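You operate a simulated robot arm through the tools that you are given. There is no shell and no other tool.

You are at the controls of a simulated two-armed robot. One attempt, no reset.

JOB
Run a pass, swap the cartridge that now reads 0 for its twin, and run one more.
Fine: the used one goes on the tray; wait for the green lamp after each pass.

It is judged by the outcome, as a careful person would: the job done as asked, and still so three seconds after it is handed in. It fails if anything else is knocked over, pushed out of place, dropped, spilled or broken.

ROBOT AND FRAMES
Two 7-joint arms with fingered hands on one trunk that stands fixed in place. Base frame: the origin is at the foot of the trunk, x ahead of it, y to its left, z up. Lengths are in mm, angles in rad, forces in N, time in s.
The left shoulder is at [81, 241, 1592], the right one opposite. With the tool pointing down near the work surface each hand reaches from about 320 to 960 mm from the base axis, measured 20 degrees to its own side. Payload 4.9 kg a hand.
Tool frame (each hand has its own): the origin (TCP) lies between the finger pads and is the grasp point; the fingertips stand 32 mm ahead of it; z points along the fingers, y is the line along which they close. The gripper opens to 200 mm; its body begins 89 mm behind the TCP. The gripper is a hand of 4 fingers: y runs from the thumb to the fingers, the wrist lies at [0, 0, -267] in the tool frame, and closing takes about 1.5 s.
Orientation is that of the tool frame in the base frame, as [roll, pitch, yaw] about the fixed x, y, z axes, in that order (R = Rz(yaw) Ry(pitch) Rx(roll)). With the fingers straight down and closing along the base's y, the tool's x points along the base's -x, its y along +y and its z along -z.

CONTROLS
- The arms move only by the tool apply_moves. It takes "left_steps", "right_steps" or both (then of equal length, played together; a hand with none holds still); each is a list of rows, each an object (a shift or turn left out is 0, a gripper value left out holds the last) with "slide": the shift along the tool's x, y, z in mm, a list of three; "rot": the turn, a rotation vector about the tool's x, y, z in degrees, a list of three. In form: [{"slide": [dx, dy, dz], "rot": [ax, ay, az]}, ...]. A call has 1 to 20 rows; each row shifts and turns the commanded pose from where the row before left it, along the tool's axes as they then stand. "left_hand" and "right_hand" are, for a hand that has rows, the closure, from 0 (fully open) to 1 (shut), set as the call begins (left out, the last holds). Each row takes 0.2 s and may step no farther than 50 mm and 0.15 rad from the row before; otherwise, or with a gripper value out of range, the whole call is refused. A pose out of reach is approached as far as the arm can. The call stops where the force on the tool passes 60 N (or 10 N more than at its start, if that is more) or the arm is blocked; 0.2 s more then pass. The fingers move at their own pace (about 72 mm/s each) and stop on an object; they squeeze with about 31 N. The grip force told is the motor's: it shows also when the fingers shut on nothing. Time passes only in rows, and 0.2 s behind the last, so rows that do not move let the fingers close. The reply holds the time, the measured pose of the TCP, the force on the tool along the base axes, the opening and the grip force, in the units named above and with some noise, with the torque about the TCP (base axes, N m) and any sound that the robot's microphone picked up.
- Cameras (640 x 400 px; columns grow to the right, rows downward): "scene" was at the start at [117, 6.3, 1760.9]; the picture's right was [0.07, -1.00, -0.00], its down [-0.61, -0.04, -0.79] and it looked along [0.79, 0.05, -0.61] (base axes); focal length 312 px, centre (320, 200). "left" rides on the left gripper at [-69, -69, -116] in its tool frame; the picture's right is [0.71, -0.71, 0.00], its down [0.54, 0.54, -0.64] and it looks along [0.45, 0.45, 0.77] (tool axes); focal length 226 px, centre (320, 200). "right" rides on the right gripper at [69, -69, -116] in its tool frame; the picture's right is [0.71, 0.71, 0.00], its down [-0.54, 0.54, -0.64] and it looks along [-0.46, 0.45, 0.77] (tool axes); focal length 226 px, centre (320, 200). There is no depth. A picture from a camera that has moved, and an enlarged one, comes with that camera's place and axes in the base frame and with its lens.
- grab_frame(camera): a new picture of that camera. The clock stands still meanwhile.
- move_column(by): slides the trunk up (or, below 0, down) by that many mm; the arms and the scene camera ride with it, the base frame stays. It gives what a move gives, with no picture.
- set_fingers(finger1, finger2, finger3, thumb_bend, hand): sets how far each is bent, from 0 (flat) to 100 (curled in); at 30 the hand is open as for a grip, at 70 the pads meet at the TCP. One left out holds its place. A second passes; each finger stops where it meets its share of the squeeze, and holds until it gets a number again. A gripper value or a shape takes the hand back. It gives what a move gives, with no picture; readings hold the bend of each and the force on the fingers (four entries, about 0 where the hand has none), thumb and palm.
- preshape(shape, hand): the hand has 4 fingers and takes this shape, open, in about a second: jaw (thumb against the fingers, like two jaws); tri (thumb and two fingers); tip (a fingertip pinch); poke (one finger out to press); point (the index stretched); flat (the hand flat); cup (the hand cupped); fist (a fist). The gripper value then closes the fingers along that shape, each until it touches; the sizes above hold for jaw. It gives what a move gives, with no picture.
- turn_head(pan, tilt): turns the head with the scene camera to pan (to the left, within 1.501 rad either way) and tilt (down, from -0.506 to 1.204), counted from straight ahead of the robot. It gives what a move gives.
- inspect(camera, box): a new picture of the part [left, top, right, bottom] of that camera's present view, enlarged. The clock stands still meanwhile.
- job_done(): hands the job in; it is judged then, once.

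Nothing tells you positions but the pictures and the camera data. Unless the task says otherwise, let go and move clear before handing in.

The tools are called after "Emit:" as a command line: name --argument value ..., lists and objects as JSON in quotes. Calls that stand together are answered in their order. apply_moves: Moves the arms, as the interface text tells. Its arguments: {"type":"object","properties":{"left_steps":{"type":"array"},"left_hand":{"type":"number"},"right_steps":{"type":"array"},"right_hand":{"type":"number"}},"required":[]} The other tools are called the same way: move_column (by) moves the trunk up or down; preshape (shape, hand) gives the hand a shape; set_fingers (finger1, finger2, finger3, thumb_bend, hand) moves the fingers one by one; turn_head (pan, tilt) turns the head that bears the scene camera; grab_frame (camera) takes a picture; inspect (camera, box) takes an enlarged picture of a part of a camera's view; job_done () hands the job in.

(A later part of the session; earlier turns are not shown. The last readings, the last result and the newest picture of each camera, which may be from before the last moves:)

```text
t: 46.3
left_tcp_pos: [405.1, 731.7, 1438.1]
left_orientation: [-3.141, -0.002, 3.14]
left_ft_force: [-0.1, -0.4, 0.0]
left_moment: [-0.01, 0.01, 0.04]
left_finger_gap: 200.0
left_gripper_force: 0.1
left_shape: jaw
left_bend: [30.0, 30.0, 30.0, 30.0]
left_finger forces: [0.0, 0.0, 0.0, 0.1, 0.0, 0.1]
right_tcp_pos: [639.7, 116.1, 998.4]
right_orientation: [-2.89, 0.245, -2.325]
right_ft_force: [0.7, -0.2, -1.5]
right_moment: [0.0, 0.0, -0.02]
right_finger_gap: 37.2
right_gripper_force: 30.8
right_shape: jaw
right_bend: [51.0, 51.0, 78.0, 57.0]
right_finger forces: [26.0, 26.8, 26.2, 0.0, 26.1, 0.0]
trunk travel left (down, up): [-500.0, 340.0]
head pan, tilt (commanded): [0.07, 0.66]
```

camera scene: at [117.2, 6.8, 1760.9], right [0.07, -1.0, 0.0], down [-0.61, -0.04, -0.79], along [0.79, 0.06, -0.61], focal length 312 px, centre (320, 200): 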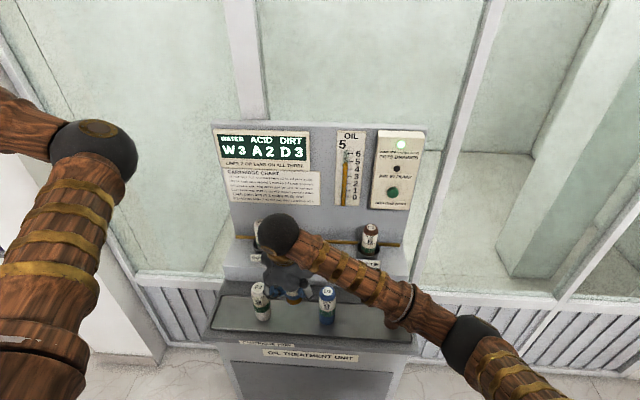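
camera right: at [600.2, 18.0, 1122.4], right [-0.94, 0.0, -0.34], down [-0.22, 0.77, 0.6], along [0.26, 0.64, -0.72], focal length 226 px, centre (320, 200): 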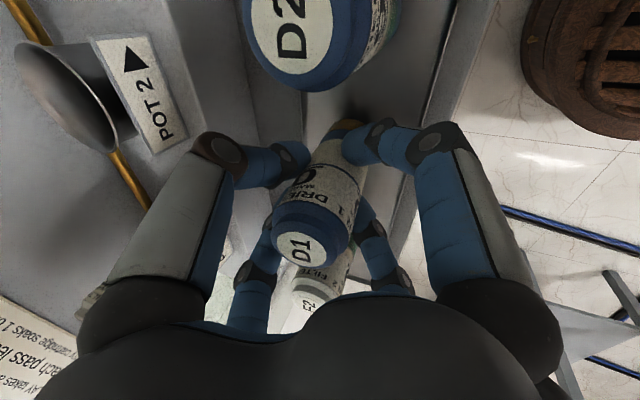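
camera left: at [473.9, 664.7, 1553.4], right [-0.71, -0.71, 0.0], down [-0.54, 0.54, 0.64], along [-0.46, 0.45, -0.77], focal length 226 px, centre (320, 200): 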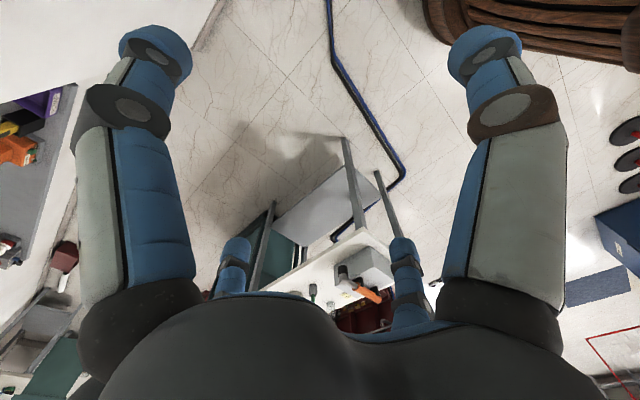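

Possibly a first touch. I'll continue with finer steps.

Emit:
apply_moves --right_steps '[{"slide": [0.36, 0.36, 1.41]}, {}]'

Emit:
apply_moves --right_steps '[{"slide": [0.36, 0.36, 1.41]}, {}]'

Emit:
inspect --camera "scene" --box '[240, 270, 340, 340]'

```text
t: 46.9
left_tcp_pos: [404.0, 732.0, 1437.6]
left_orientation: [3.141, 0.0, 3.141]
left_ft_force: [-0.3, -0.9, -0.6]
left_moment: [0.01, 0.02, 0.03]
left_finger_gap: 199.6
left_gripper_force: 0.1
left_shape: jaw
left_bend: [30.0, 30.0, 30.0, 30.0]
left_finger forces: [0.1, 0.0, 0.0, 0.1, 0.0, 0.0]
right_tcp_pos: [638.3, 116.7, 997.5]
right_orientation: [-2.89, 0.246, -2.328]
right_ft_force: [2.9, -0.8, 10.5]
right_moment: [-0.04, -0.05, 0.03]
right_finger_gap: 37.5
right_gripper_force: 30.9
right_shape: jaw
right_bend: [51.0, 51.0, 78.0, 57.0]
right_finger forces: [27.1, 27.2, 28.0, 0.0, 30.2, 0.0]
trunk travel left (down, up): [-500.0, 340.0]
head pan, tilt (commanded): [0.07, 0.66]
```

```text
t: 47.5
left_tcp_pos: [404.6, 731.6, 1438.2]
left_orientation: [-3.141, 0.0, 3.139]
left_ft_force: [0.2, -0.6, 0.4]
left_moment: [0.02, 0.02, -0.01]
left_finger_gap: 199.6
left_gripper_force: 0.0
left_shape: jaw
left_bend: [30.0, 30.0, 30.0, 30.0]
left_finger forces: [0.0, 0.0, 0.0, 0.1, 0.1, 0.0]
right_tcp_pos: [638.8, 116.2, 996.2]
right_orientation: [-2.889, 0.246, -2.326]
right_ft_force: [5.5, 0.1, 21.1]
right_moment: [-0.1, -0.03, 0.03]
right_finger_gap: 37.7
right_gripper_force: 30.8
right_shape: jaw
right_bend: [51.0, 51.0, 78.0, 57.0]
right_finger forces: [29.2, 28.4, 30.0, 0.0, 33.2, 0.0]
trunk travel left (down, up): [-500.0, 340.0]
head pan, tilt (commanded): [0.07, 0.66]
```

```text
5.71 times, centred on (290, 305) of scene
camera zoom: at [115.7, 6.2, 1761.2], right [0.07, -1.0, 0.0], down [-0.61, -0.04, -0.79], along [0.79, 0.06, -0.61], focal length 1784 px, centre (491, -400)
```

zoom: 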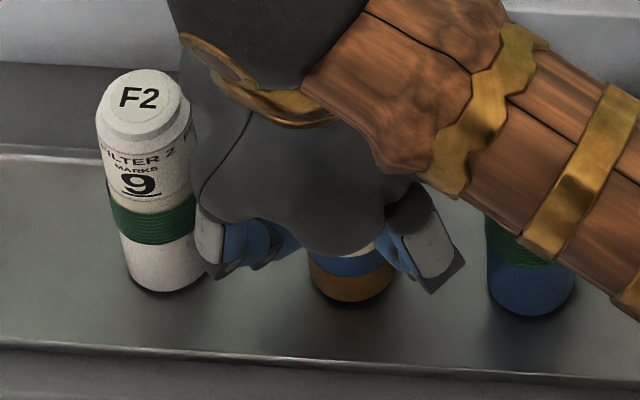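

D1 is standing firmly on the tray. I'll ease off the pressure and then open the fingers.

Emit:
apply_moves --right_steps '[{"slide": [-0.53, -0.53, -2.07]}, {}, {}]'

Emit:
apply_moves --right_hand 0.6 --right_steps '[{}, {}, {}, {}, {}]'

Emit:
inspect --camera "scene" --box '[240, 270, 340, 340]'

Emit:
grab_frame --camera "right"

```text
t: 48.3
left_tcp_pos: [404.2, 732.0, 1438.4]
left_orientation: [-3.141, 0.0, 3.141]
left_ft_force: [0.6, 0.9, 0.5]
left_moment: [0.02, -0.04, 0.0]
left_finger_gap: 200.0
left_gripper_force: 0.1
left_shape: jaw
left_bend: [30.0, 30.0, 30.0, 30.0]
left_finger forces: [0.0, 0.0, 0.1, 0.0, 0.0, 0.0]
right_tcp_pos: [638.5, 115.6, 997.3]
right_orientation: [-2.888, 0.247, -2.326]
right_ft_force: [6.1, -0.2, 15.8]
right_moment: [-0.06, -0.16, 0.0]
right_finger_gap: 37.8
right_gripper_force: 31.3
right_shape: jaw
right_bend: [51.0, 51.0, 78.0, 57.0]
right_finger forces: [28.0, 27.6, 29.5, 0.1, 32.3, 0.0]
trunk travel left (down, up): [-500.0, 340.0]
head pan, tilt (commanded): [0.07, 0.66]
```

```text
t: 49.5
left_tcp_pos: [405.3, 732.4, 1437.5]
left_orientation: [-3.141, -0.001, 3.141]
left_ft_force: [-0.8, -0.4, 0.2]
left_moment: [0.0, -0.01, -0.01]
left_finger_gap: 200.0
left_gripper_force: 0.0
left_shape: jaw
left_bend: [30.0, 30.0, 30.0, 30.0]
left_finger forces: [0.0, 0.0, 0.1, 0.0, 0.0, 0.0]
right_tcp_pos: [638.0, 116.6, 997.7]
right_orientation: [-2.888, 0.245, -2.327]
right_ft_force: [-0.5, -0.3, 0.6]
right_moment: [0.0, 0.0, -0.01]
right_finger_gap: 79.5
right_gripper_force: 0.1
right_shape: jaw
right_bend: [43.0, 43.0, 43.0, 41.0]
right_finger forces: [0.0, 0.0, 0.0, 0.0, 0.0, 0.0]
trunk travel left (down, up): [-500.0, 340.0]
head pan, tilt (commanded): [0.07, 0.66]
```

```text
5.71 times, centred on (290, 305) of scene
camera zoom: at [117.0, 6.7, 1760.9], right [0.07, -1.0, 0.0], down [-0.61, -0.04, -0.79], along [0.79, 0.06, -0.61], focal length 1784 px, centre (491, -400)
```

zoom: 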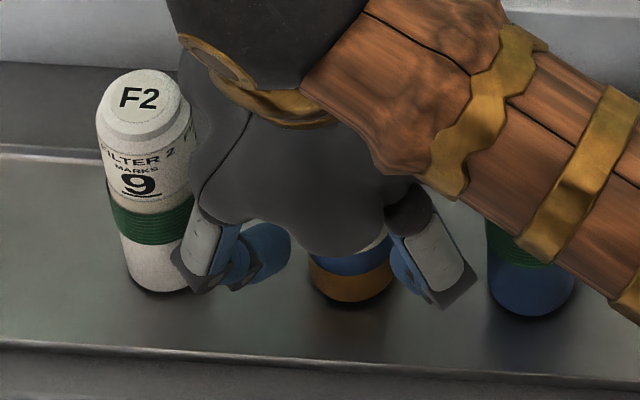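

```text
taken
camera right: at [598.6, 18.0, 1106.7], right [-0.94, 0.0, -0.34], down [-0.22, 0.77, 0.6], along [0.26, 0.64, -0.72], focal length 226 px, centre (320, 200)
```

right: 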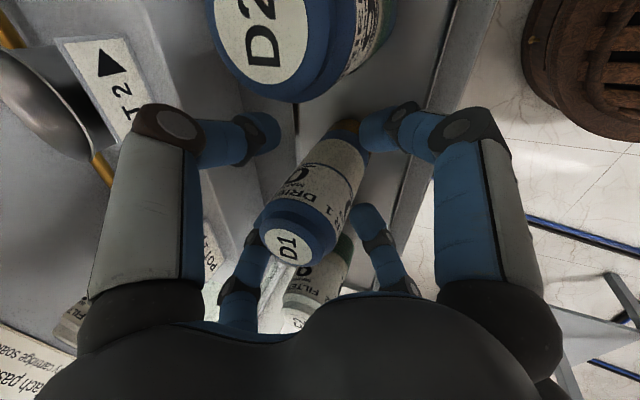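

D1 stands on its own on the tray. I'll raise the hand straight up, clear of everything.

Emit:
apply_moves --right_steps '[{"slide": [-2.42, -2.42, -9.4]}, {"slide": [-4.84, -4.84, -18.8]}, {"slide": [-4.84, -4.84, -18.8]}, {"slide": [-4.84, -4.84, -18.8]}, {"slide": [-4.84, -4.84, -18.8]}, {"slide": [-4.84, -4.84, -18.8]}, {"slide": [-4.84, -4.84, -18.8]}, {}, {}]'

Emit:
inspect --camera "scene" --box '[200, 230, 420, 370]'

Emit:
grab_frame --camera "right"

```text
t: 51.5
left_tcp_pos: [405.0, 734.1, 1438.3]
left_orientation: [-3.141, -0.002, 3.141]
left_ft_force: [0.0, -1.1, -0.7]
left_moment: [0.01, 0.0, -0.03]
left_finger_gap: 200.1
left_gripper_force: 0.1
left_shape: jaw
left_bend: [30.0, 30.0, 30.0, 30.0]
left_finger forces: [0.0, 0.0, 0.0, 0.0, 0.1, 0.0]
right_tcp_pos: [639.2, 113.8, 1128.7]
right_orientation: [-2.889, 0.243, -2.324]
right_ft_force: [0.8, 0.2, 0.2]
right_moment: [0.02, -0.01, 0.0]
right_finger_gap: 79.9
right_gripper_force: 0.2
right_shape: jaw
right_bend: [43.0, 43.0, 43.0, 41.0]
right_finger forces: [0.0, 0.1, 0.1, 0.0, 0.0, 0.0]
trunk travel left (down, up): [-500.0, 340.0]
head pan, tilt (commanded): [0.07, 0.66]
```

```text
2.86 times, centred on (310, 300) of scene
camera zoom: at [116.9, 6.6, 1760.9], right [0.07, -1.0, 0.0], down [-0.61, -0.04, -0.79], along [0.79, 0.06, -0.61], focal length 892 px, centre (349, -86)
```

zoom: 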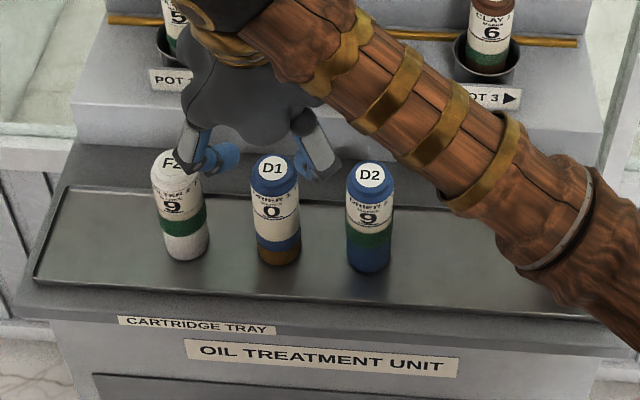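

```text
taken
camera right: at [598.7, 16.9, 1238.1], right [-0.94, 0.0, -0.34], down [-0.22, 0.77, 0.6], along [0.26, 0.64, -0.72], focal length 226 px, centre (320, 200)
```

right: 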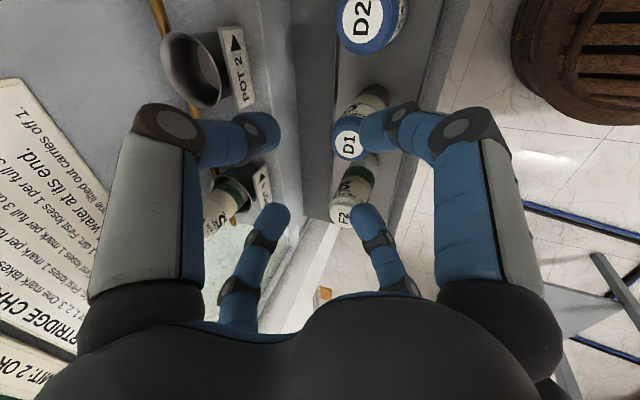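

D1 stands between F2 and D2 on the tray. Next I'll move the hand above D2 at about y=21.

Emit:
apply_moves --right_steps '[{"slide": [22.3, -22.3, 0]}, {"slide": [22.3, -22.3, 0]}, {"slide": [22.3, -22.3, 0]}, {}, {}, {}]'

Emit:
inspect --camera "scene" --box '[200, 230, 420, 370]'

Emit:
grab_frame --camera "right"

```text
t: 52.9
left_tcp_pos: [405.9, 731.4, 1437.5]
left_orientation: [3.141, -0.002, 3.139]
left_ft_force: [0.1, 0.3, 0.3]
left_moment: [0.01, -0.01, 0.01]
left_finger_gap: 200.1
left_gripper_force: 0.0
left_shape: jaw
left_bend: [30.0, 30.0, 30.0, 30.0]
left_finger forces: [0.1, 0.0, 0.1, 0.1, 0.1, 0.0]
right_tcp_pos: [637.2, 18.8, 1127.7]
right_orientation: [-2.89, 0.244, -2.326]
right_ft_force: [0.0, 0.2, 0.3]
right_moment: [-0.02, 0.0, -0.02]
right_finger_gap: 79.8
right_gripper_force: 0.1
right_shape: jaw
right_bend: [43.0, 43.0, 43.0, 41.0]
right_finger forces: [0.1, 0.0, 0.0, 0.1, 0.0, 0.0]
trunk travel left (down, up): [-500.0, 340.0]
head pan, tilt (commanded): [0.07, 0.66]
```

```text
2.86 times, centred on (310, 300) of scene
camera zoom: at [116.8, 6.1, 1760.9], right [0.07, -1.0, 0.0], down [-0.61, -0.04, -0.79], along [0.79, 0.06, -0.61], focal length 892 px, centre (349, -86)
```

zoom: 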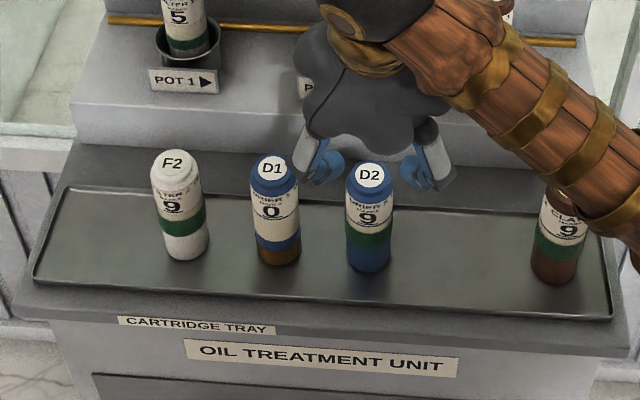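

```text
taken
camera right: at [597.3, -79.1, 1237.1], right [-0.94, 0.0, -0.34], down [-0.22, 0.77, 0.6], along [0.26, 0.64, -0.72], focal length 226 px, centre (320, 200)
```

right: 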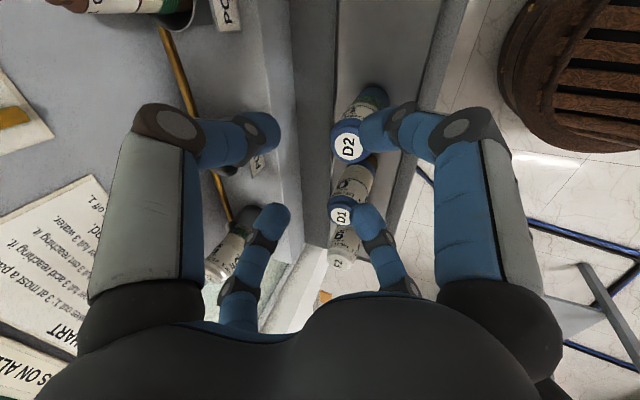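

D2 is at (640, 22). I'll correct the alignment and go down around it.

Emit:
apply_moves --right_steps '[{"slide": [-4.6, 0.34, 1.09]}, {"slide": [4.45, 4.45, 17.3]}, {"slide": [4.45, 4.45, 17.3]}, {"slide": [4.45, 4.45, 17.3]}, {}, {}]'

Emit:
inspect --camera "scene" --box '[200, 230, 420, 370]'

Emit:
grab_frame --camera "right"

```text
t: 54.3
left_tcp_pos: [404.7, 733.6, 1438.0]
left_orientation: [3.141, -0.002, 3.142]
left_ft_force: [0.1, 0.5, 0.1]
left_moment: [0.01, -0.04, -0.03]
left_finger_gap: 199.8
left_gripper_force: 0.1
left_shape: jaw
left_bend: [30.0, 30.0, 30.0, 30.0]
left_finger forces: [0.1, 0.1, 0.1, 0.1, 0.1, 0.0]
right_tcp_pos: [641.5, 24.4, 1073.3]
right_orientation: [-2.888, 0.246, -2.328]
right_ft_force: [0.3, 0.7, 0.0]
right_moment: [0.0, 0.0, -0.01]
right_finger_gap: 79.8
right_gripper_force: 0.1
right_shape: jaw
right_bend: [43.0, 43.0, 43.0, 41.0]
right_finger forces: [0.0, 0.0, 0.0, 0.0, 0.1, 0.0]
trunk travel left (down, up): [-500.0, 340.0]
head pan, tilt (commanded): [0.07, 0.66]
```

```text
2.86 times, centred on (310, 300) of scene
camera zoom: at [116.8, 6.6, 1760.9], right [0.07, -1.0, 0.0], down [-0.61, -0.04, -0.79], along [0.79, 0.06, -0.61], focal length 892 px, centre (349, -86)
```

zoom: 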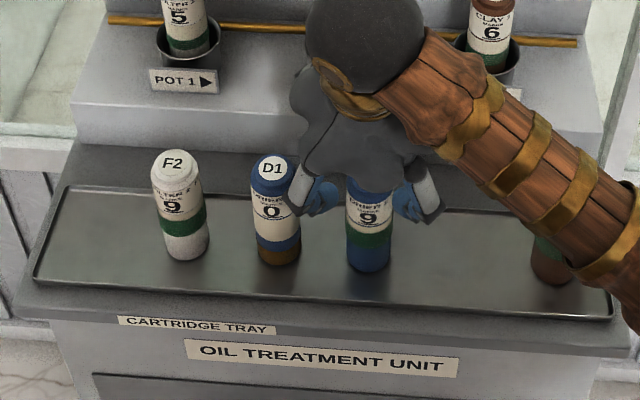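

```text
taken
camera right: at [601.2, -72.8, 1183.2], right [-0.94, 0.0, -0.34], down [-0.22, 0.77, 0.6], along [0.26, 0.64, -0.72], focal length 226 px, centre (320, 200)
```

right: 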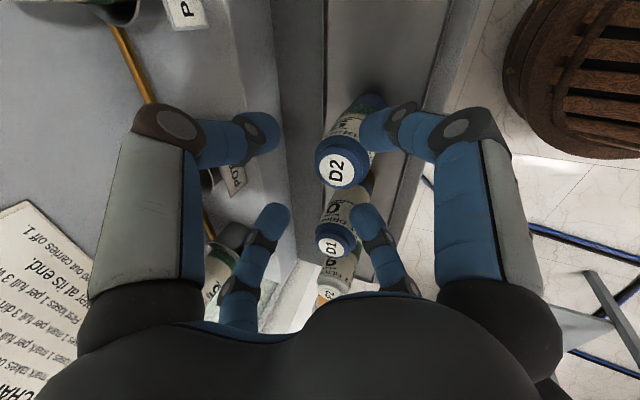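

Emit:
apply_moves --right_steps '[{"slide": [1.2, -1.2, 0]}, {"slide": [4.47, 4.47, 17.4]}, {"slide": [4.47, 4.47, 17.4]}, {"slide": [4.47, 4.47, 17.4]}, {"slide": [4.47, 4.47, 17.4]}, {}, {}]'

Emit:
inspect --camera "scene" --box '[230, 260, 370, 350]'

Emit:
grab_frame --camera "right"

```text
t: 55.9
left_tcp_pos: [404.6, 732.0, 1438.6]
left_orientation: [-3.141, -0.002, 3.139]
left_ft_force: [0.3, -0.6, -0.1]
left_moment: [0.01, 0.01, 0.02]
left_finger_gap: 199.9
left_gripper_force: 0.0
left_shape: jaw
left_bend: [30.0, 30.0, 30.0, 30.0]
left_finger forces: [0.0, 0.0, 0.0, 0.1, 0.0, 0.0]
right_tcp_pos: [642.8, 26.0, 997.6]
right_orientation: [-2.891, 0.245, -2.325]
right_ft_force: [0.7, -0.8, -0.1]
right_moment: [0.01, 0.01, 0.0]
right_finger_gap: 79.7
right_gripper_force: 0.0
right_shape: jaw
right_bend: [43.0, 43.0, 43.0, 41.0]
right_finger forces: [0.0, 0.1, 0.0, 0.0, 0.0, 0.0]
trunk travel left (down, up): [-500.0, 340.0]
head pan, tilt (commanded): [0.07, 0.66]
```

```text
4.44 times, centred on (300, 305) of scene
camera zoom: at [116.8, 6.5, 1760.9], right [0.07, -1.0, 0.0], down [-0.61, -0.04, -0.79], along [0.79, 0.06, -0.61], focal length 1388 px, centre (409, -267)
```

zoom: 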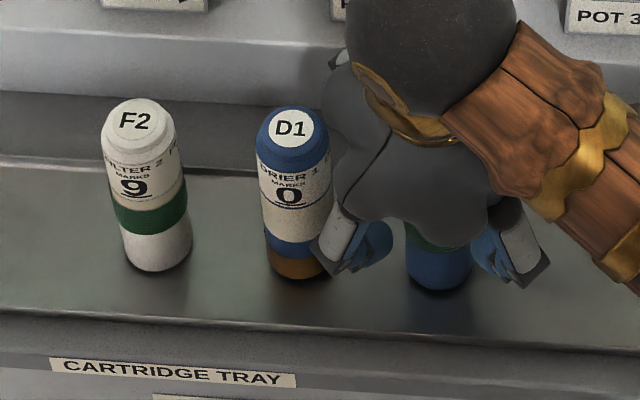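

```text
taken
camera right: at [603.0, -71.8, 1107.3], right [-0.94, 0.0, -0.34], down [-0.22, 0.77, 0.6], along [0.26, 0.64, -0.72], focal length 226 px, centre (320, 200)
```

right: 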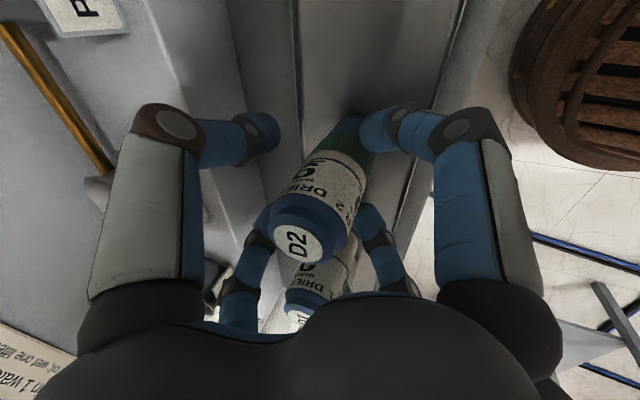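

D2 is between the fingers. I'll make a small centring correction and then grip it.

Emit:
apply_moves --right_steps '[{"slide": [2.41, -0.41, -0.51]}, {}]'

Emit:
apply_moves --right_hand 1.0 --right_steps '[{}, {}, {}, {}, {}, {}]'

Emit:
inspect --camera "scene" --box '[230, 260, 370, 350]'

Emit:
grab_frame --camera "right"

```text
t: 56.5
left_tcp_pos: [403.9, 733.0, 1439.2]
left_orientation: [-3.14, -0.001, 3.14]
left_ft_force: [-0.5, 0.0, -0.3]
left_moment: [0.0, 0.02, 0.01]
left_finger_gap: 200.0
left_gripper_force: 0.1
left_shape: jaw
left_bend: [30.0, 30.0, 30.0, 30.0]
left_finger forces: [0.1, 0.1, 0.0, 0.1, 0.0, 0.0]
right_tcp_pos: [641.3, 23.4, 998.1]
right_orientation: [-2.888, 0.245, -2.326]
right_ft_force: [-0.8, -0.9, 0.4]
right_moment: [-0.01, -0.04, -0.02]
right_finger_gap: 79.6
right_gripper_force: 0.0
right_shape: jaw
right_bend: [43.0, 43.0, 43.0, 41.0]
right_finger forces: [0.0, 0.0, 0.0, 0.0, 0.1, 0.1]
trunk travel left (down, up): [-500.0, 340.0]
head pan, tilt (commanded): [0.07, 0.66]
```

```text
t: 57.9
left_tcp_pos: [404.5, 732.6, 1437.7]
left_orientation: [-3.141, -0.002, -3.14]
left_ft_force: [-0.2, -0.5, -0.2]
left_moment: [0.01, 0.0, 0.01]
left_finger_gap: 200.0
left_gripper_force: 0.1
left_shape: jaw
left_bend: [30.0, 30.0, 30.0, 30.0]
left_finger forces: [0.1, 0.0, 0.0, 0.0, 0.1, 0.0]
right_tcp_pos: [640.2, 25.4, 997.9]
right_orientation: [-2.89, 0.244, -2.326]
right_ft_force: [-0.8, -0.9, 0.0]
right_moment: [-0.03, 0.14, -0.01]
right_finger_gap: 37.1
right_gripper_force: 30.3
right_shape: jaw
right_bend: [50.0, 52.0, 77.0, 57.0]
right_finger forces: [26.5, 27.2, 26.1, 0.0, 26.2, 0.1]
trunk travel left (down, up): [-500.0, 340.0]
head pan, tilt (commanded): [0.07, 0.66]
```

```text
4.44 times, centred on (300, 305) of scene
camera zoom: at [116.7, 6.6, 1760.9], right [0.07, -1.0, 0.0], down [-0.61, -0.04, -0.79], along [0.79, 0.06, -0.61], focal length 1388 px, centre (409, -267)
```

zoom: 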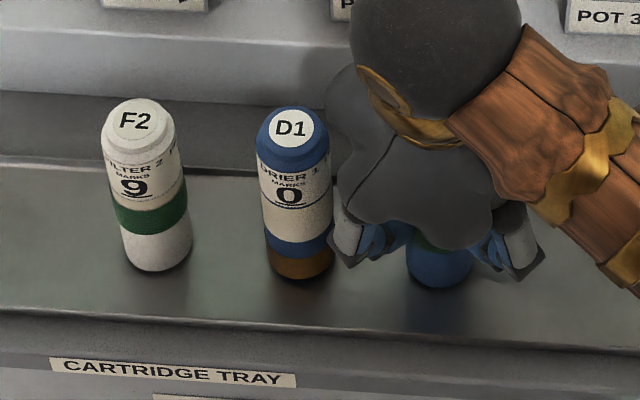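

```text
taken
camera right: at [601.0, -74.2, 1107.8], right [-0.94, 0.0, -0.34], down [-0.22, 0.77, 0.6], along [0.26, 0.64, -0.72], focal length 226 px, centre (320, 200)
```

right: 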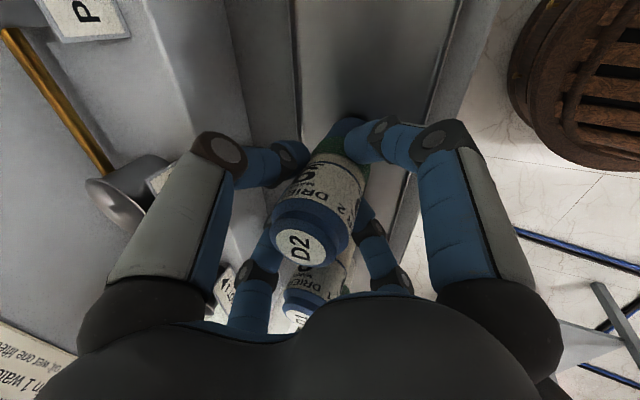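

D2 is gripped the same way as D1 was. I'll lift it straight up.

Emit:
apply_moves --right_steps '[{"slide": [-2.42, -2.42, -9.4]}, {"slide": [-4.84, -4.84, -18.8]}, {"slide": [-4.84, -4.84, -18.8]}, {"slide": [-4.84, -4.84, -18.8]}, {"slide": [-4.84, -4.84, -18.8]}, {"slide": [-4.84, -4.84, -18.8]}, {"slide": [-4.84, -4.84, -18.8]}, {"slide": [-4.84, -4.84, -18.8]}, {"slide": [-4.84, -4.84, -18.8]}, {"slide": [-4.84, -4.84, -18.8]}, {"slide": [-2.42, -2.42, -9.4]}, {}, {}]'

Emit:
grab_frame --camera "scene"

Emit:
grab_frame --camera "right"

```text
t: 60.7
left_tcp_pos: [405.2, 731.4, 1437.3]
left_orientation: [3.141, -0.002, 3.141]
left_ft_force: [-0.5, 0.9, -0.4]
left_moment: [-0.02, 0.01, 0.01]
left_finger_gap: 200.1
left_gripper_force: 0.1
left_shape: jaw
left_bend: [30.0, 30.0, 30.0, 30.0]
left_finger forces: [0.0, 0.0, 0.0, 0.1, 0.1, 0.0]
right_tcp_pos: [640.6, 21.6, 1197.5]
right_orientation: [-2.891, 0.245, -2.326]
right_ft_force: [-0.1, 0.0, -2.6]
right_moment: [0.0, 0.0, 0.0]
right_finger_gap: 36.9
right_gripper_force: 31.2
right_shape: jaw
right_bend: [50.0, 52.0, 77.0, 57.0]
right_finger forces: [25.6, 27.0, 26.1, 0.1, 26.2, 0.0]
trunk travel left (down, up): [-500.0, 340.0]
head pan, tilt (commanded): [0.07, 0.66]
```

```text
taken
camera scene: at [117.3, 6.6, 1760.9], right [0.07, -1.0, 0.0], down [-0.61, -0.04, -0.79], along [0.79, 0.06, -0.61], focal length 312 px, centre (320, 200)
```

scene: 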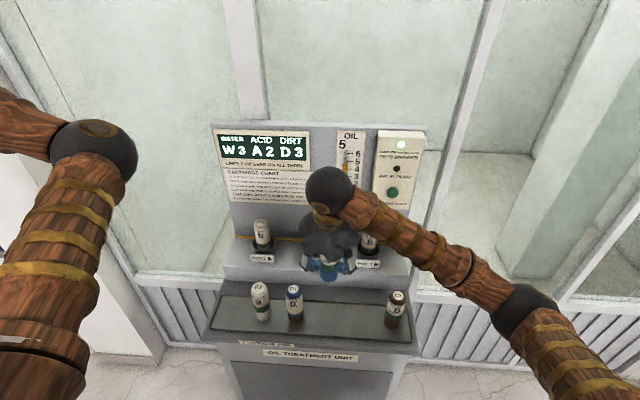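

```text
taken
camera right: at [600.1, -76.9, 1307.5], right [-0.94, 0.0, -0.34], down [-0.22, 0.77, 0.6], along [0.26, 0.64, -0.72], focal length 226 px, centre (320, 200)
```

right: 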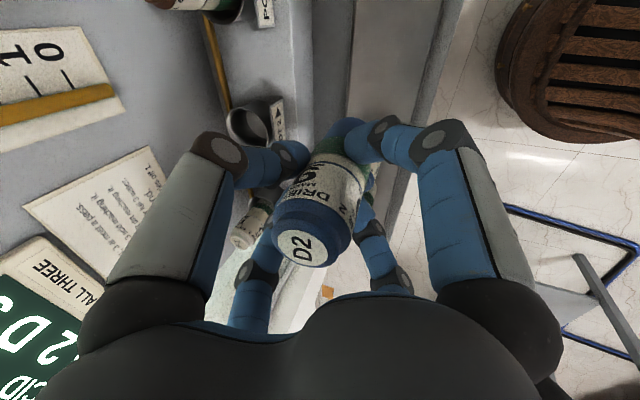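

D2 is held upright. I'll carry it over to above pot 2 at about (824, 70).

Emit:
apply_moves --right_steps '[{"slide": [-26.03, -14.6, 10.47]}, {"slide": [-26.03, -14.6, 10.47]}, {"slide": [-26.03, -14.6, 10.47]}, {"slide": [-26.03, -14.6, 10.47]}, {"slide": [-26.03, -14.6, 10.47]}, {"slide": [-26.03, -14.6, 10.47]}, {}, {}, {}]'

Emit:
inspect --camera "scene" --box '[240, 150, 400, 270]'

Emit:
grab_frame --camera "right"

```text
t: 62.7
left_tcp_pos: [405.6, 731.8, 1437.4]
left_orientation: [3.14, -0.003, -3.141]
left_ft_force: [0.6, 0.8, -0.4]
left_moment: [0.0, 0.0, -0.05]
left_finger_gap: 200.0
left_gripper_force: 0.1
left_shape: jaw
left_bend: [30.0, 30.0, 30.0, 30.0]
left_finger forces: [0.0, 0.0, 0.0, 0.0, 0.1, 0.1]
right_tcp_pos: [824.0, 70.0, 1197.5]
right_orientation: [-2.89, 0.244, -2.327]
right_ft_force: [-0.8, -1.4, -1.8]
right_moment: [-0.03, 0.0, -0.04]
right_finger_gap: 37.0
right_gripper_force: 30.9
right_shape: jaw
right_bend: [50.0, 52.0, 77.0, 57.0]
right_finger forces: [25.9, 26.9, 26.2, 0.0, 26.1, 0.0]
trunk travel left (down, up): [-500.0, 340.0]
head pan, tilt (commanded): [0.07, 0.66]
```

```text
3.33 times, centred on (320, 210) of scene
camera zoom: at [117.7, 7.2, 1760.8], right [0.07, -1.0, 0.0], down [-0.61, -0.04, -0.79], along [0.79, 0.05, -0.61], focal length 1041 px, centre (320, 167)
```

zoom: 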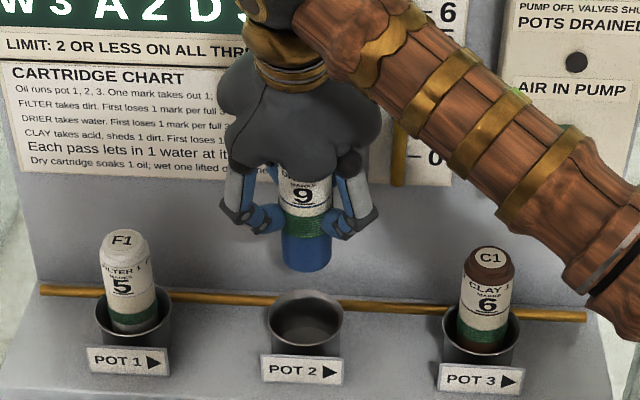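

```text
taken
camera right: at [784.1, -27.7, 1307.0], right [-0.94, 0.0, -0.34], down [-0.22, 0.77, 0.6], along [0.26, 0.64, -0.72], focal length 226 px, centre (320, 200)
```

right: 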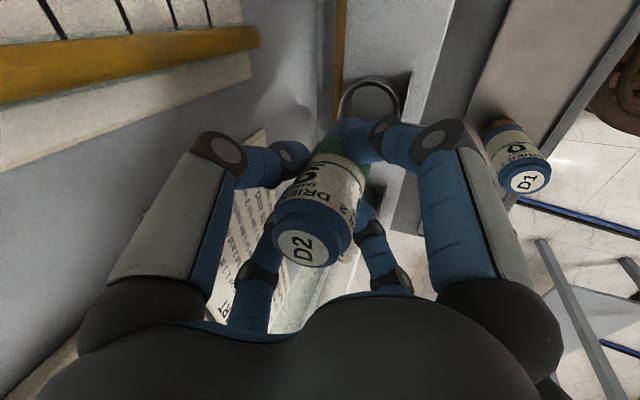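

D2 is right above pot 2. I'll lower it to just above the rim and check the alignment.

Emit:
apply_moves --right_steps '[{"slide": [3.63, 3.63, 14.1]}, {"slide": [3.63, 3.63, 14.1]}, {"slide": [3.63, 3.63, 14.1]}, {"slide": [3.63, 3.63, 14.1]}, {}, {}]'

Emit:
inspect --camera "scene" --box '[270, 190, 370, 270]'

Emit:
grab_frame --camera "right"

```text
t: 64.1
left_tcp_pos: [406.5, 732.8, 1437.9]
left_orientation: [-3.142, -0.002, 3.141]
left_ft_force: [0.7, -0.9, -0.4]
left_moment: [0.02, 0.0, -0.02]
left_finger_gap: 199.8
left_gripper_force: 0.1
left_shape: jaw
left_bend: [30.0, 30.0, 30.0, 30.0]
left_finger forces: [0.0, 0.1, 0.0, 0.1, 0.0, 0.1]
right_tcp_pos: [821.8, 68.6, 1136.0]
right_orientation: [-2.89, 0.246, -2.329]
right_ft_force: [0.3, -0.1, -1.8]
right_moment: [-0.03, 0.01, 0.0]
right_finger_gap: 36.9
right_gripper_force: 30.8
right_shape: jaw
right_bend: [50.0, 52.0, 77.0, 58.0]
right_finger forces: [25.9, 26.9, 26.1, 0.1, 26.1, 0.0]
trunk travel left (down, up): [-500.0, 340.0]
head pan, tilt (commanded): [0.07, 0.66]
```

```text
5.00 times, centred on (320, 230) of scene
camera zoom: at [117.2, 6.7, 1760.9], right [0.07, -1.0, 0.0], down [-0.61, -0.04, -0.79], along [0.79, 0.06, -0.61], focal length 1561 px, centre (320, 50)
```

zoom: 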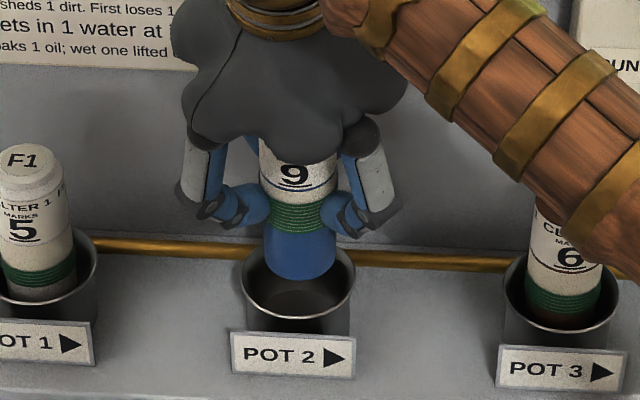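

```text
taken
camera right: at [782.1, -27.6, 1246.8], right [-0.94, 0.0, -0.34], down [-0.22, 0.77, 0.6], along [0.26, 0.64, -0.72], focal length 226 px, centre (320, 200)
```

right: 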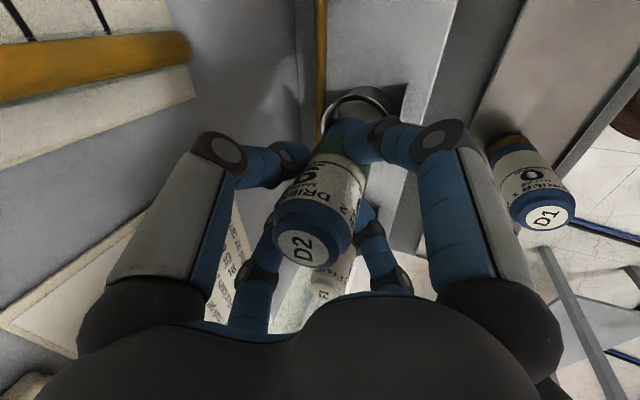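

D2's lower end seems to sit a few millimetres towards the back. I'll look closer before going in.

Emit:
inspect --camera "right" --box '[250, 60, 430, 280]'

Emit:
inspect --camera "scene" --box '[295, 200, 345, 260]'

```text
1.82 times, centred on (340, 170) of right
camera zoom: at [782.1, -27.6, 1246.8], right [-0.94, 0.0, -0.34], down [-0.22, 0.77, 0.6], along [0.26, 0.64, -0.72], focal length 411 px, centre (284, 254)
```

zoom: 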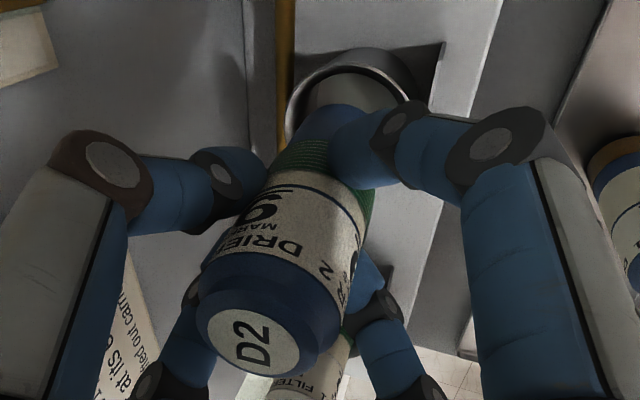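

```text
6.67 times, centred on (320, 230) of scene
camera zoom: at [117.2, 6.7, 1760.9], right [0.07, -1.0, 0.0], down [-0.61, -0.04, -0.79], along [0.79, 0.06, -0.61], focal length 2082 px, centre (320, 0)
```

zoom: 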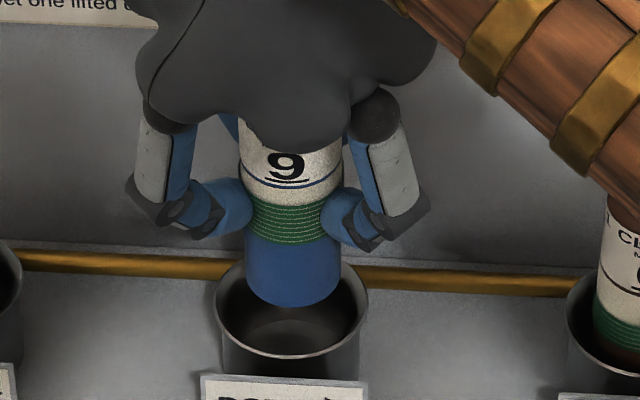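

Emit:
inspect --camera "right" --box '[310, 70, 410, 150]'

```text
5.00 times, centred on (360, 110) of right
camera zoom: at [782.1, -27.6, 1246.8], right [-0.94, 0.0, -0.34], down [-0.22, 0.77, 0.6], along [0.26, 0.64, -0.72], focal length 1130 px, centre (120, 650)
```

zoom: 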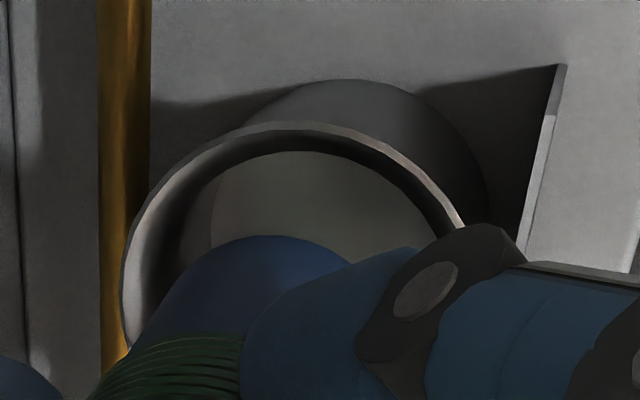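

D2 leans about 6° in the grip, with its foot towards the back. I'll turn the hand 3.5° upright to nearly cancel that and centre the foot over the pot.

Emit:
apply_moves --right_steps '[{"slide": [0.7, -0.7, 0], "rot": [-2.475, 2.475, 0]}, {}, {}]'

Emit:
inspect --camera "scene" --box '[295, 200, 345, 260]'

Emit:
inspect --camera "right" --box '[250, 60, 430, 280]'

```text
t: 64.9
left_tcp_pos: [404.1, 731.4, 1438.4]
left_orientation: [-3.141, -0.002, -3.141]
left_ft_force: [0.4, -0.2, -0.2]
left_moment: [0.03, -0.02, 0.04]
left_finger_gap: 199.7
left_gripper_force: 0.1
left_shape: jaw
left_bend: [30.0, 30.0, 30.0, 30.0]
left_finger forces: [0.0, 0.0, 0.1, 0.0, 0.0, 0.0]
right_tcp_pos: [822.8, 68.1, 1137.9]
right_orientation: [-2.936, 0.203, -2.335]
right_ft_force: [-0.1, -0.5, -1.3]
right_moment: [0.01, -0.05, 0.01]
right_finger_gap: 36.8
right_gripper_force: 30.6
right_shape: jaw
right_bend: [50.0, 52.0, 77.0, 58.0]
right_finger forces: [25.9, 26.9, 26.1, 0.0, 26.1, 0.0]
trunk travel left (down, up): [-500.0, 340.0]
head pan, tilt (commanded): [0.07, 0.66]
```

```text
6.67 times, centred on (320, 230) of scene
camera zoom: at [117.1, 6.4, 1760.9], right [0.07, -1.0, 0.0], down [-0.61, -0.04, -0.79], along [0.79, 0.06, -0.61], focal length 2082 px, centre (320, 0)
```

zoom: 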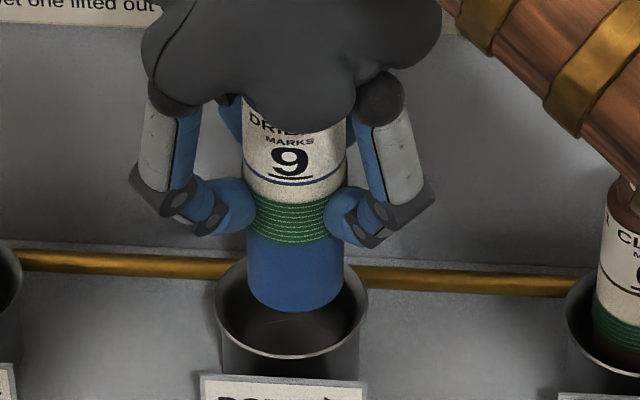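

```text
1.82 times, centred on (340, 170) of right
camera zoom: at [789.4, -29.4, 1249.5], right [-0.96, 0.0, -0.28], down [-0.18, 0.77, 0.62], along [0.22, 0.64, -0.73], focal length 411 px, centre (284, 254)
```

zoom: 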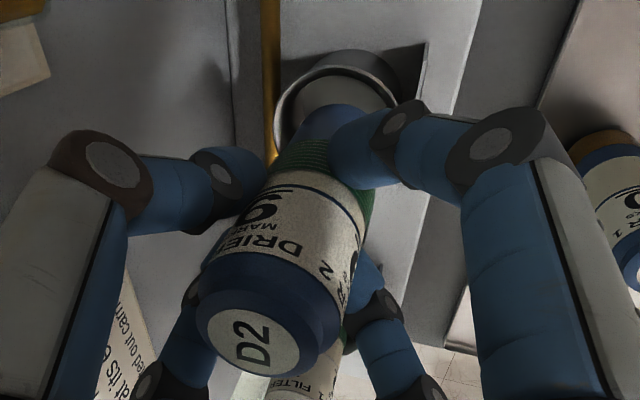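

D2 is now centred over the pot. I'll lower it into the pot gently.

Emit:
apply_moves --right_steps '[{"slide": [1.6, 1.6, 7.67]}, {"slide": [1.6, 1.6, 7.67]}, {"slide": [1.6, 1.6, 7.67]}, {"slide": [1.6, 1.6, 7.67]}, {}]'

Emit:
inspect --camera "scene" --box '[295, 200, 345, 260]'

Emit:
inspect --camera "right" --box '[250, 60, 430, 280]'

```text
t: 66.1
left_tcp_pos: [405.5, 733.5, 1437.8]
left_orientation: [3.14, -0.002, -3.141]
left_ft_force: [-0.2, 0.3, -0.7]
left_moment: [0.01, 0.01, -0.03]
left_finger_gap: 199.6
left_gripper_force: 0.1
left_shape: jaw
left_bend: [30.0, 30.0, 30.0, 30.0]
left_finger forces: [0.0, 0.0, 0.0, 0.1, 0.1, 0.0]
right_tcp_pos: [822.4, 68.7, 1104.6]
right_orientation: [-2.937, 0.203, -2.334]
right_ft_force: [-1.1, 0.2, -1.7]
right_moment: [0.02, 0.01, 0.01]
right_finger_gap: 36.8
right_gripper_force: 31.5
right_shape: jaw
right_bend: [50.0, 52.0, 77.0, 58.0]
right_finger forces: [25.9, 26.9, 26.0, 0.0, 26.1, 0.0]
trunk travel left (down, up): [-500.0, 340.0]
head pan, tilt (commanded): [0.07, 0.66]
```

```text
6.67 times, centred on (320, 230) of scene
camera zoom: at [117.3, 6.6, 1760.9], right [0.07, -1.0, 0.0], down [-0.61, -0.04, -0.79], along [0.79, 0.06, -0.61], focal length 2082 px, centre (320, 0)
```

zoom: 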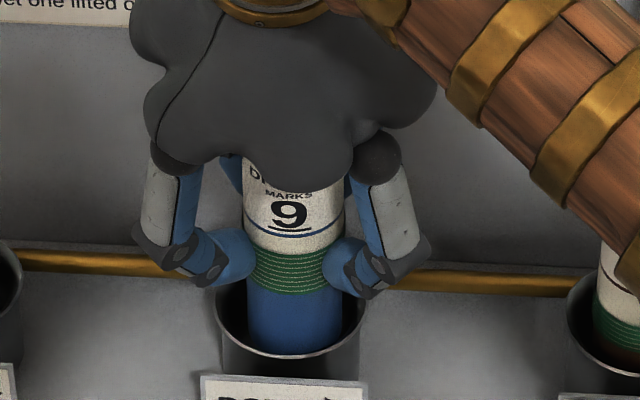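

```text
1.82 times, centred on (340, 170) of right
camera zoom: at [789.7, -28.5, 1217.1], right [-0.96, 0.0, -0.28], down [-0.18, 0.77, 0.62], along [0.22, 0.64, -0.73], focal length 411 px, centre (284, 254)
```

zoom: 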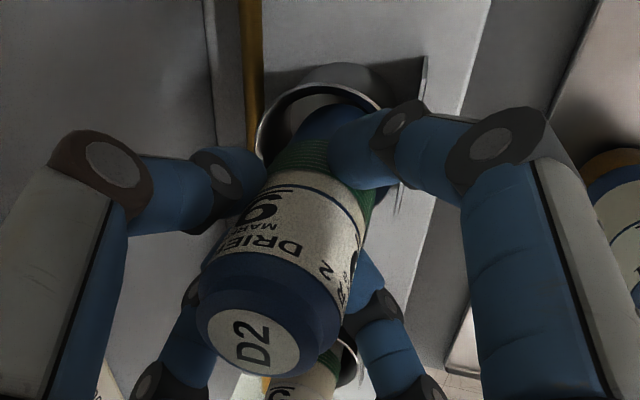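

Emit:
apply_moves --right_steps '[{"slide": [1.2, 1.2, 5.75]}, {"slide": [1.2, 1.2, 5.75]}, {"slide": [1.2, 1.2, 5.75]}, {"slide": [0.8, 0.8, 3.84]}, {}]'

Emit:
inspect --camera "scene" --box '[295, 200, 345, 260]'

```text
t: 67.3
left_tcp_pos: [404.5, 733.0, 1437.7]
left_orientation: [3.141, -0.001, 3.139]
left_ft_force: [1.3, 0.3, -0.6]
left_moment: [0.06, -0.05, -0.03]
left_finger_gap: 200.0
left_gripper_force: 0.2
left_shape: jaw
left_bend: [30.0, 30.0, 30.0, 30.0]
left_finger forces: [0.0, 0.1, 0.0, 0.0, 0.0, 0.0]
right_tcp_pos: [822.2, 68.3, 1082.6]
right_orientation: [-2.935, 0.202, -2.336]
right_ft_force: [0.5, 0.5, -2.1]
right_moment: [0.01, -0.02, 0.0]
right_finger_gap: 36.7
right_gripper_force: 31.2
right_shape: jaw
right_bend: [50.0, 52.0, 77.0, 58.0]
right_finger forces: [25.9, 26.9, 26.0, 0.0, 26.1, 0.0]
trunk travel left (down, up): [-500.0, 340.0]
head pan, tilt (commanded): [0.07, 0.66]
```

```text
6.67 times, centred on (320, 230) of scene
camera zoom: at [117.3, 6.7, 1760.9], right [0.07, -1.0, 0.0], down [-0.61, -0.04, -0.79], along [0.79, 0.06, -0.61], focal length 2082 px, centre (320, 0)
```

zoom: 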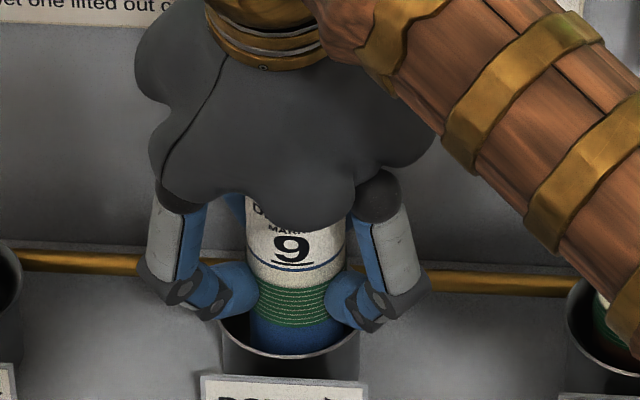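

Emit:
apply_moves --right_steps '[{"slide": [0.5, 0.5, 2.4]}, {"slide": [0.5, 0.5, 2.4]}, {}]'

Emit:
apply_moves --right_steps '[{"slide": [0.36, 0.36, 1.73]}, {}]'

Emit:
apply_moves --right_steps '[{"slide": [0.3, 0.3, 1.44]}, {}]'

```text
t: 68.1
left_tcp_pos: [404.0, 731.6, 1437.9]
left_orientation: [3.141, -0.002, -3.141]
left_ft_force: [-0.4, 0.3, -1.2]
left_moment: [0.02, -0.03, 0.02]
left_finger_gap: 199.9
left_gripper_force: 0.1
left_shape: jaw
left_bend: [30.0, 30.0, 30.0, 30.0]
left_finger forces: [0.0, 0.0, 0.0, 0.0, 0.0, 0.0]
right_tcp_pos: [823.8, 68.5, 1078.4]
right_orientation: [-2.935, 0.202, -2.335]
right_ft_force: [0.2, -0.1, -2.3]
right_moment: [0.0, -0.04, 0.06]
right_finger_gap: 36.9
right_gripper_force: 30.8
right_shape: jaw
right_bend: [50.0, 52.0, 77.0, 58.0]
right_finger forces: [25.9, 27.0, 26.0, 0.1, 26.1, 0.0]
trunk travel left (down, up): [-500.0, 340.0]
head pan, tilt (commanded): [0.07, 0.66]
```

```text
t: 68.7
left_tcp_pos: [405.0, 733.1, 1437.3]
left_orientation: [-3.141, -0.001, -3.141]
left_ft_force: [0.1, -0.1, -0.2]
left_moment: [0.02, 0.03, 0.01]
left_finger_gap: 199.8
left_gripper_force: 0.1
left_shape: jaw
left_bend: [30.0, 30.0, 30.0, 30.0]
left_finger forces: [0.0, 0.1, 0.0, 0.1, 0.0, 0.1]
right_tcp_pos: [824.0, 68.7, 1075.6]
right_orientation: [-2.936, 0.201, -2.336]
right_ft_force: [0.7, 0.1, -2.0]
right_moment: [0.01, -0.06, -0.02]
right_finger_gap: 36.6
right_gripper_force: 30.2
right_shape: jaw
right_bend: [50.0, 52.0, 77.0, 58.0]
right_finger forces: [25.7, 26.7, 26.3, 0.0, 26.3, 0.0]
trunk travel left (down, up): [-500.0, 340.0]
head pan, tilt (commanded): [0.07, 0.66]
```

```text
t: 69.3
left_tcp_pos: [405.1, 733.0, 1438.2]
left_orientation: [-3.141, -0.002, 3.141]
left_ft_force: [-0.8, 0.8, -0.1]
left_moment: [-0.04, -0.01, -0.03]
left_finger_gap: 200.1
left_gripper_force: 0.1
left_shape: jaw
left_bend: [30.0, 30.0, 30.0, 30.0]
left_finger forces: [0.0, 0.0, 0.2, 0.0, 0.0, 0.0]
right_tcp_pos: [821.4, 68.3, 1072.7]
right_orientation: [-2.936, 0.204, -2.337]
right_ft_force: [-0.7, -0.5, -3.2]
right_moment: [0.01, -0.05, -0.01]
right_finger_gap: 36.8
right_gripper_force: 31.3
right_shape: jaw
right_bend: [50.0, 52.0, 77.0, 58.0]
right_finger forces: [25.9, 26.9, 26.1, 0.1, 26.2, 0.0]
trunk travel left (down, up): [-500.0, 340.0]
head pan, tilt (commanded): [0.07, 0.66]
```

No contact yet, so I'll keep going in small steps.

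Emit:
apply_moves --right_steps '[{"slide": [0.3, 0.3, 1.44]}, {}]'

Emit:
apply_moves --right_steps '[{"slide": [0.3, 0.3, 1.44]}, {}]'

Emit:
inspect --camera "scene" --box '[295, 200, 345, 260]'

Emit:
inspect --camera "right" --box '[250, 60, 430, 280]'

```text
t: 69.9
left_tcp_pos: [405.3, 732.9, 1437.0]
left_orientation: [-3.142, -0.003, 3.139]
left_ft_force: [0.3, 0.5, 0.0]
left_moment: [-0.01, 0.0, 0.0]
left_finger_gap: 199.7
left_gripper_force: 0.1
left_shape: jaw
left_bend: [30.0, 30.0, 30.0, 30.0]
left_finger forces: [0.0, 0.0, 0.1, 0.1, 0.0, 0.0]
right_tcp_pos: [821.2, 70.1, 1071.3]
right_orientation: [-2.937, 0.204, -2.337]
right_ft_force: [0.0, -0.4, -1.7]
right_moment: [-0.01, 0.0, -0.01]
right_finger_gap: 36.6
right_gripper_force: 30.2
right_shape: jaw
right_bend: [50.0, 52.0, 77.0, 58.0]
right_finger forces: [25.9, 26.9, 26.3, 0.0, 26.1, 0.0]
trunk travel left (down, up): [-500.0, 340.0]
head pan, tilt (commanded): [0.07, 0.66]
```

```text
t: 70.5
left_tcp_pos: [405.0, 731.6, 1438.3]
left_orientation: [-3.141, 0.0, 3.14]
left_ft_force: [-0.2, 1.0, -0.1]
left_moment: [0.01, 0.0, -0.01]
left_finger_gap: 199.7
left_gripper_force: 0.1
left_shape: jaw
left_bend: [30.0, 30.0, 30.0, 30.0]
left_finger forces: [0.0, 0.0, 0.0, 0.0, 0.0, 0.0]
right_tcp_pos: [822.2, 69.8, 1072.5]
right_orientation: [-2.932, 0.202, -2.335]
right_ft_force: [-0.2, -1.5, 3.4]
right_moment: [-0.05, -0.02, 0.0]
right_finger_gap: 37.0
right_gripper_force: 30.8
right_shape: jaw
right_bend: [50.0, 52.0, 77.0, 57.0]
right_finger forces: [26.5, 27.0, 26.5, 0.0, 27.2, 0.1]
trunk travel left (down, up): [-500.0, 340.0]
head pan, tilt (commanded): [0.07, 0.66]
```

```text
6.67 times, centred on (320, 230) of scene
camera zoom: at [116.6, 6.5, 1761.0], right [0.07, -1.0, 0.0], down [-0.61, -0.04, -0.79], along [0.79, 0.06, -0.61], focal length 2082 px, centre (320, 0)
```

zoom: 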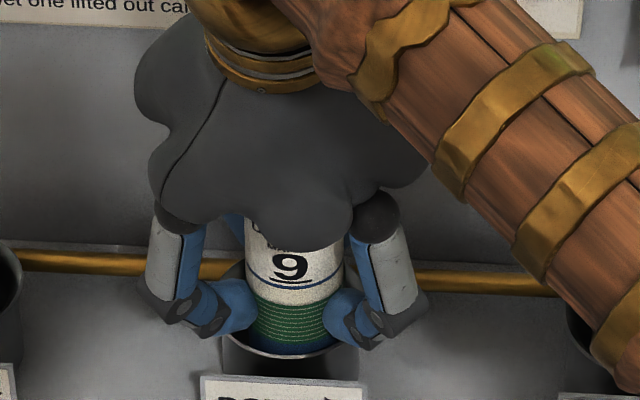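

```text
1.82 times, centred on (340, 170) of right
camera zoom: at [789.2, -28.8, 1183.9], right [-0.96, 0.0, -0.28], down [-0.18, 0.77, 0.62], along [0.22, 0.64, -0.73], focal length 411 px, centre (284, 254)
```

zoom: 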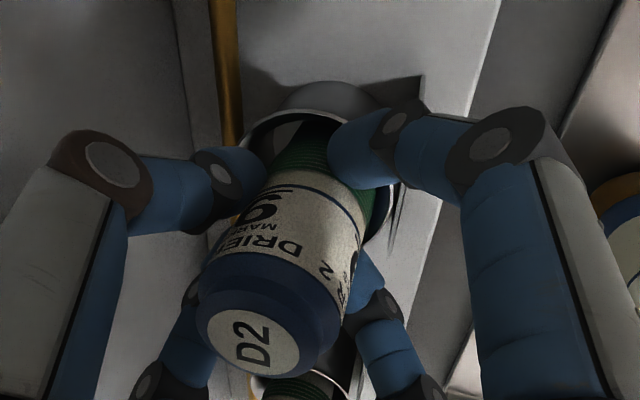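

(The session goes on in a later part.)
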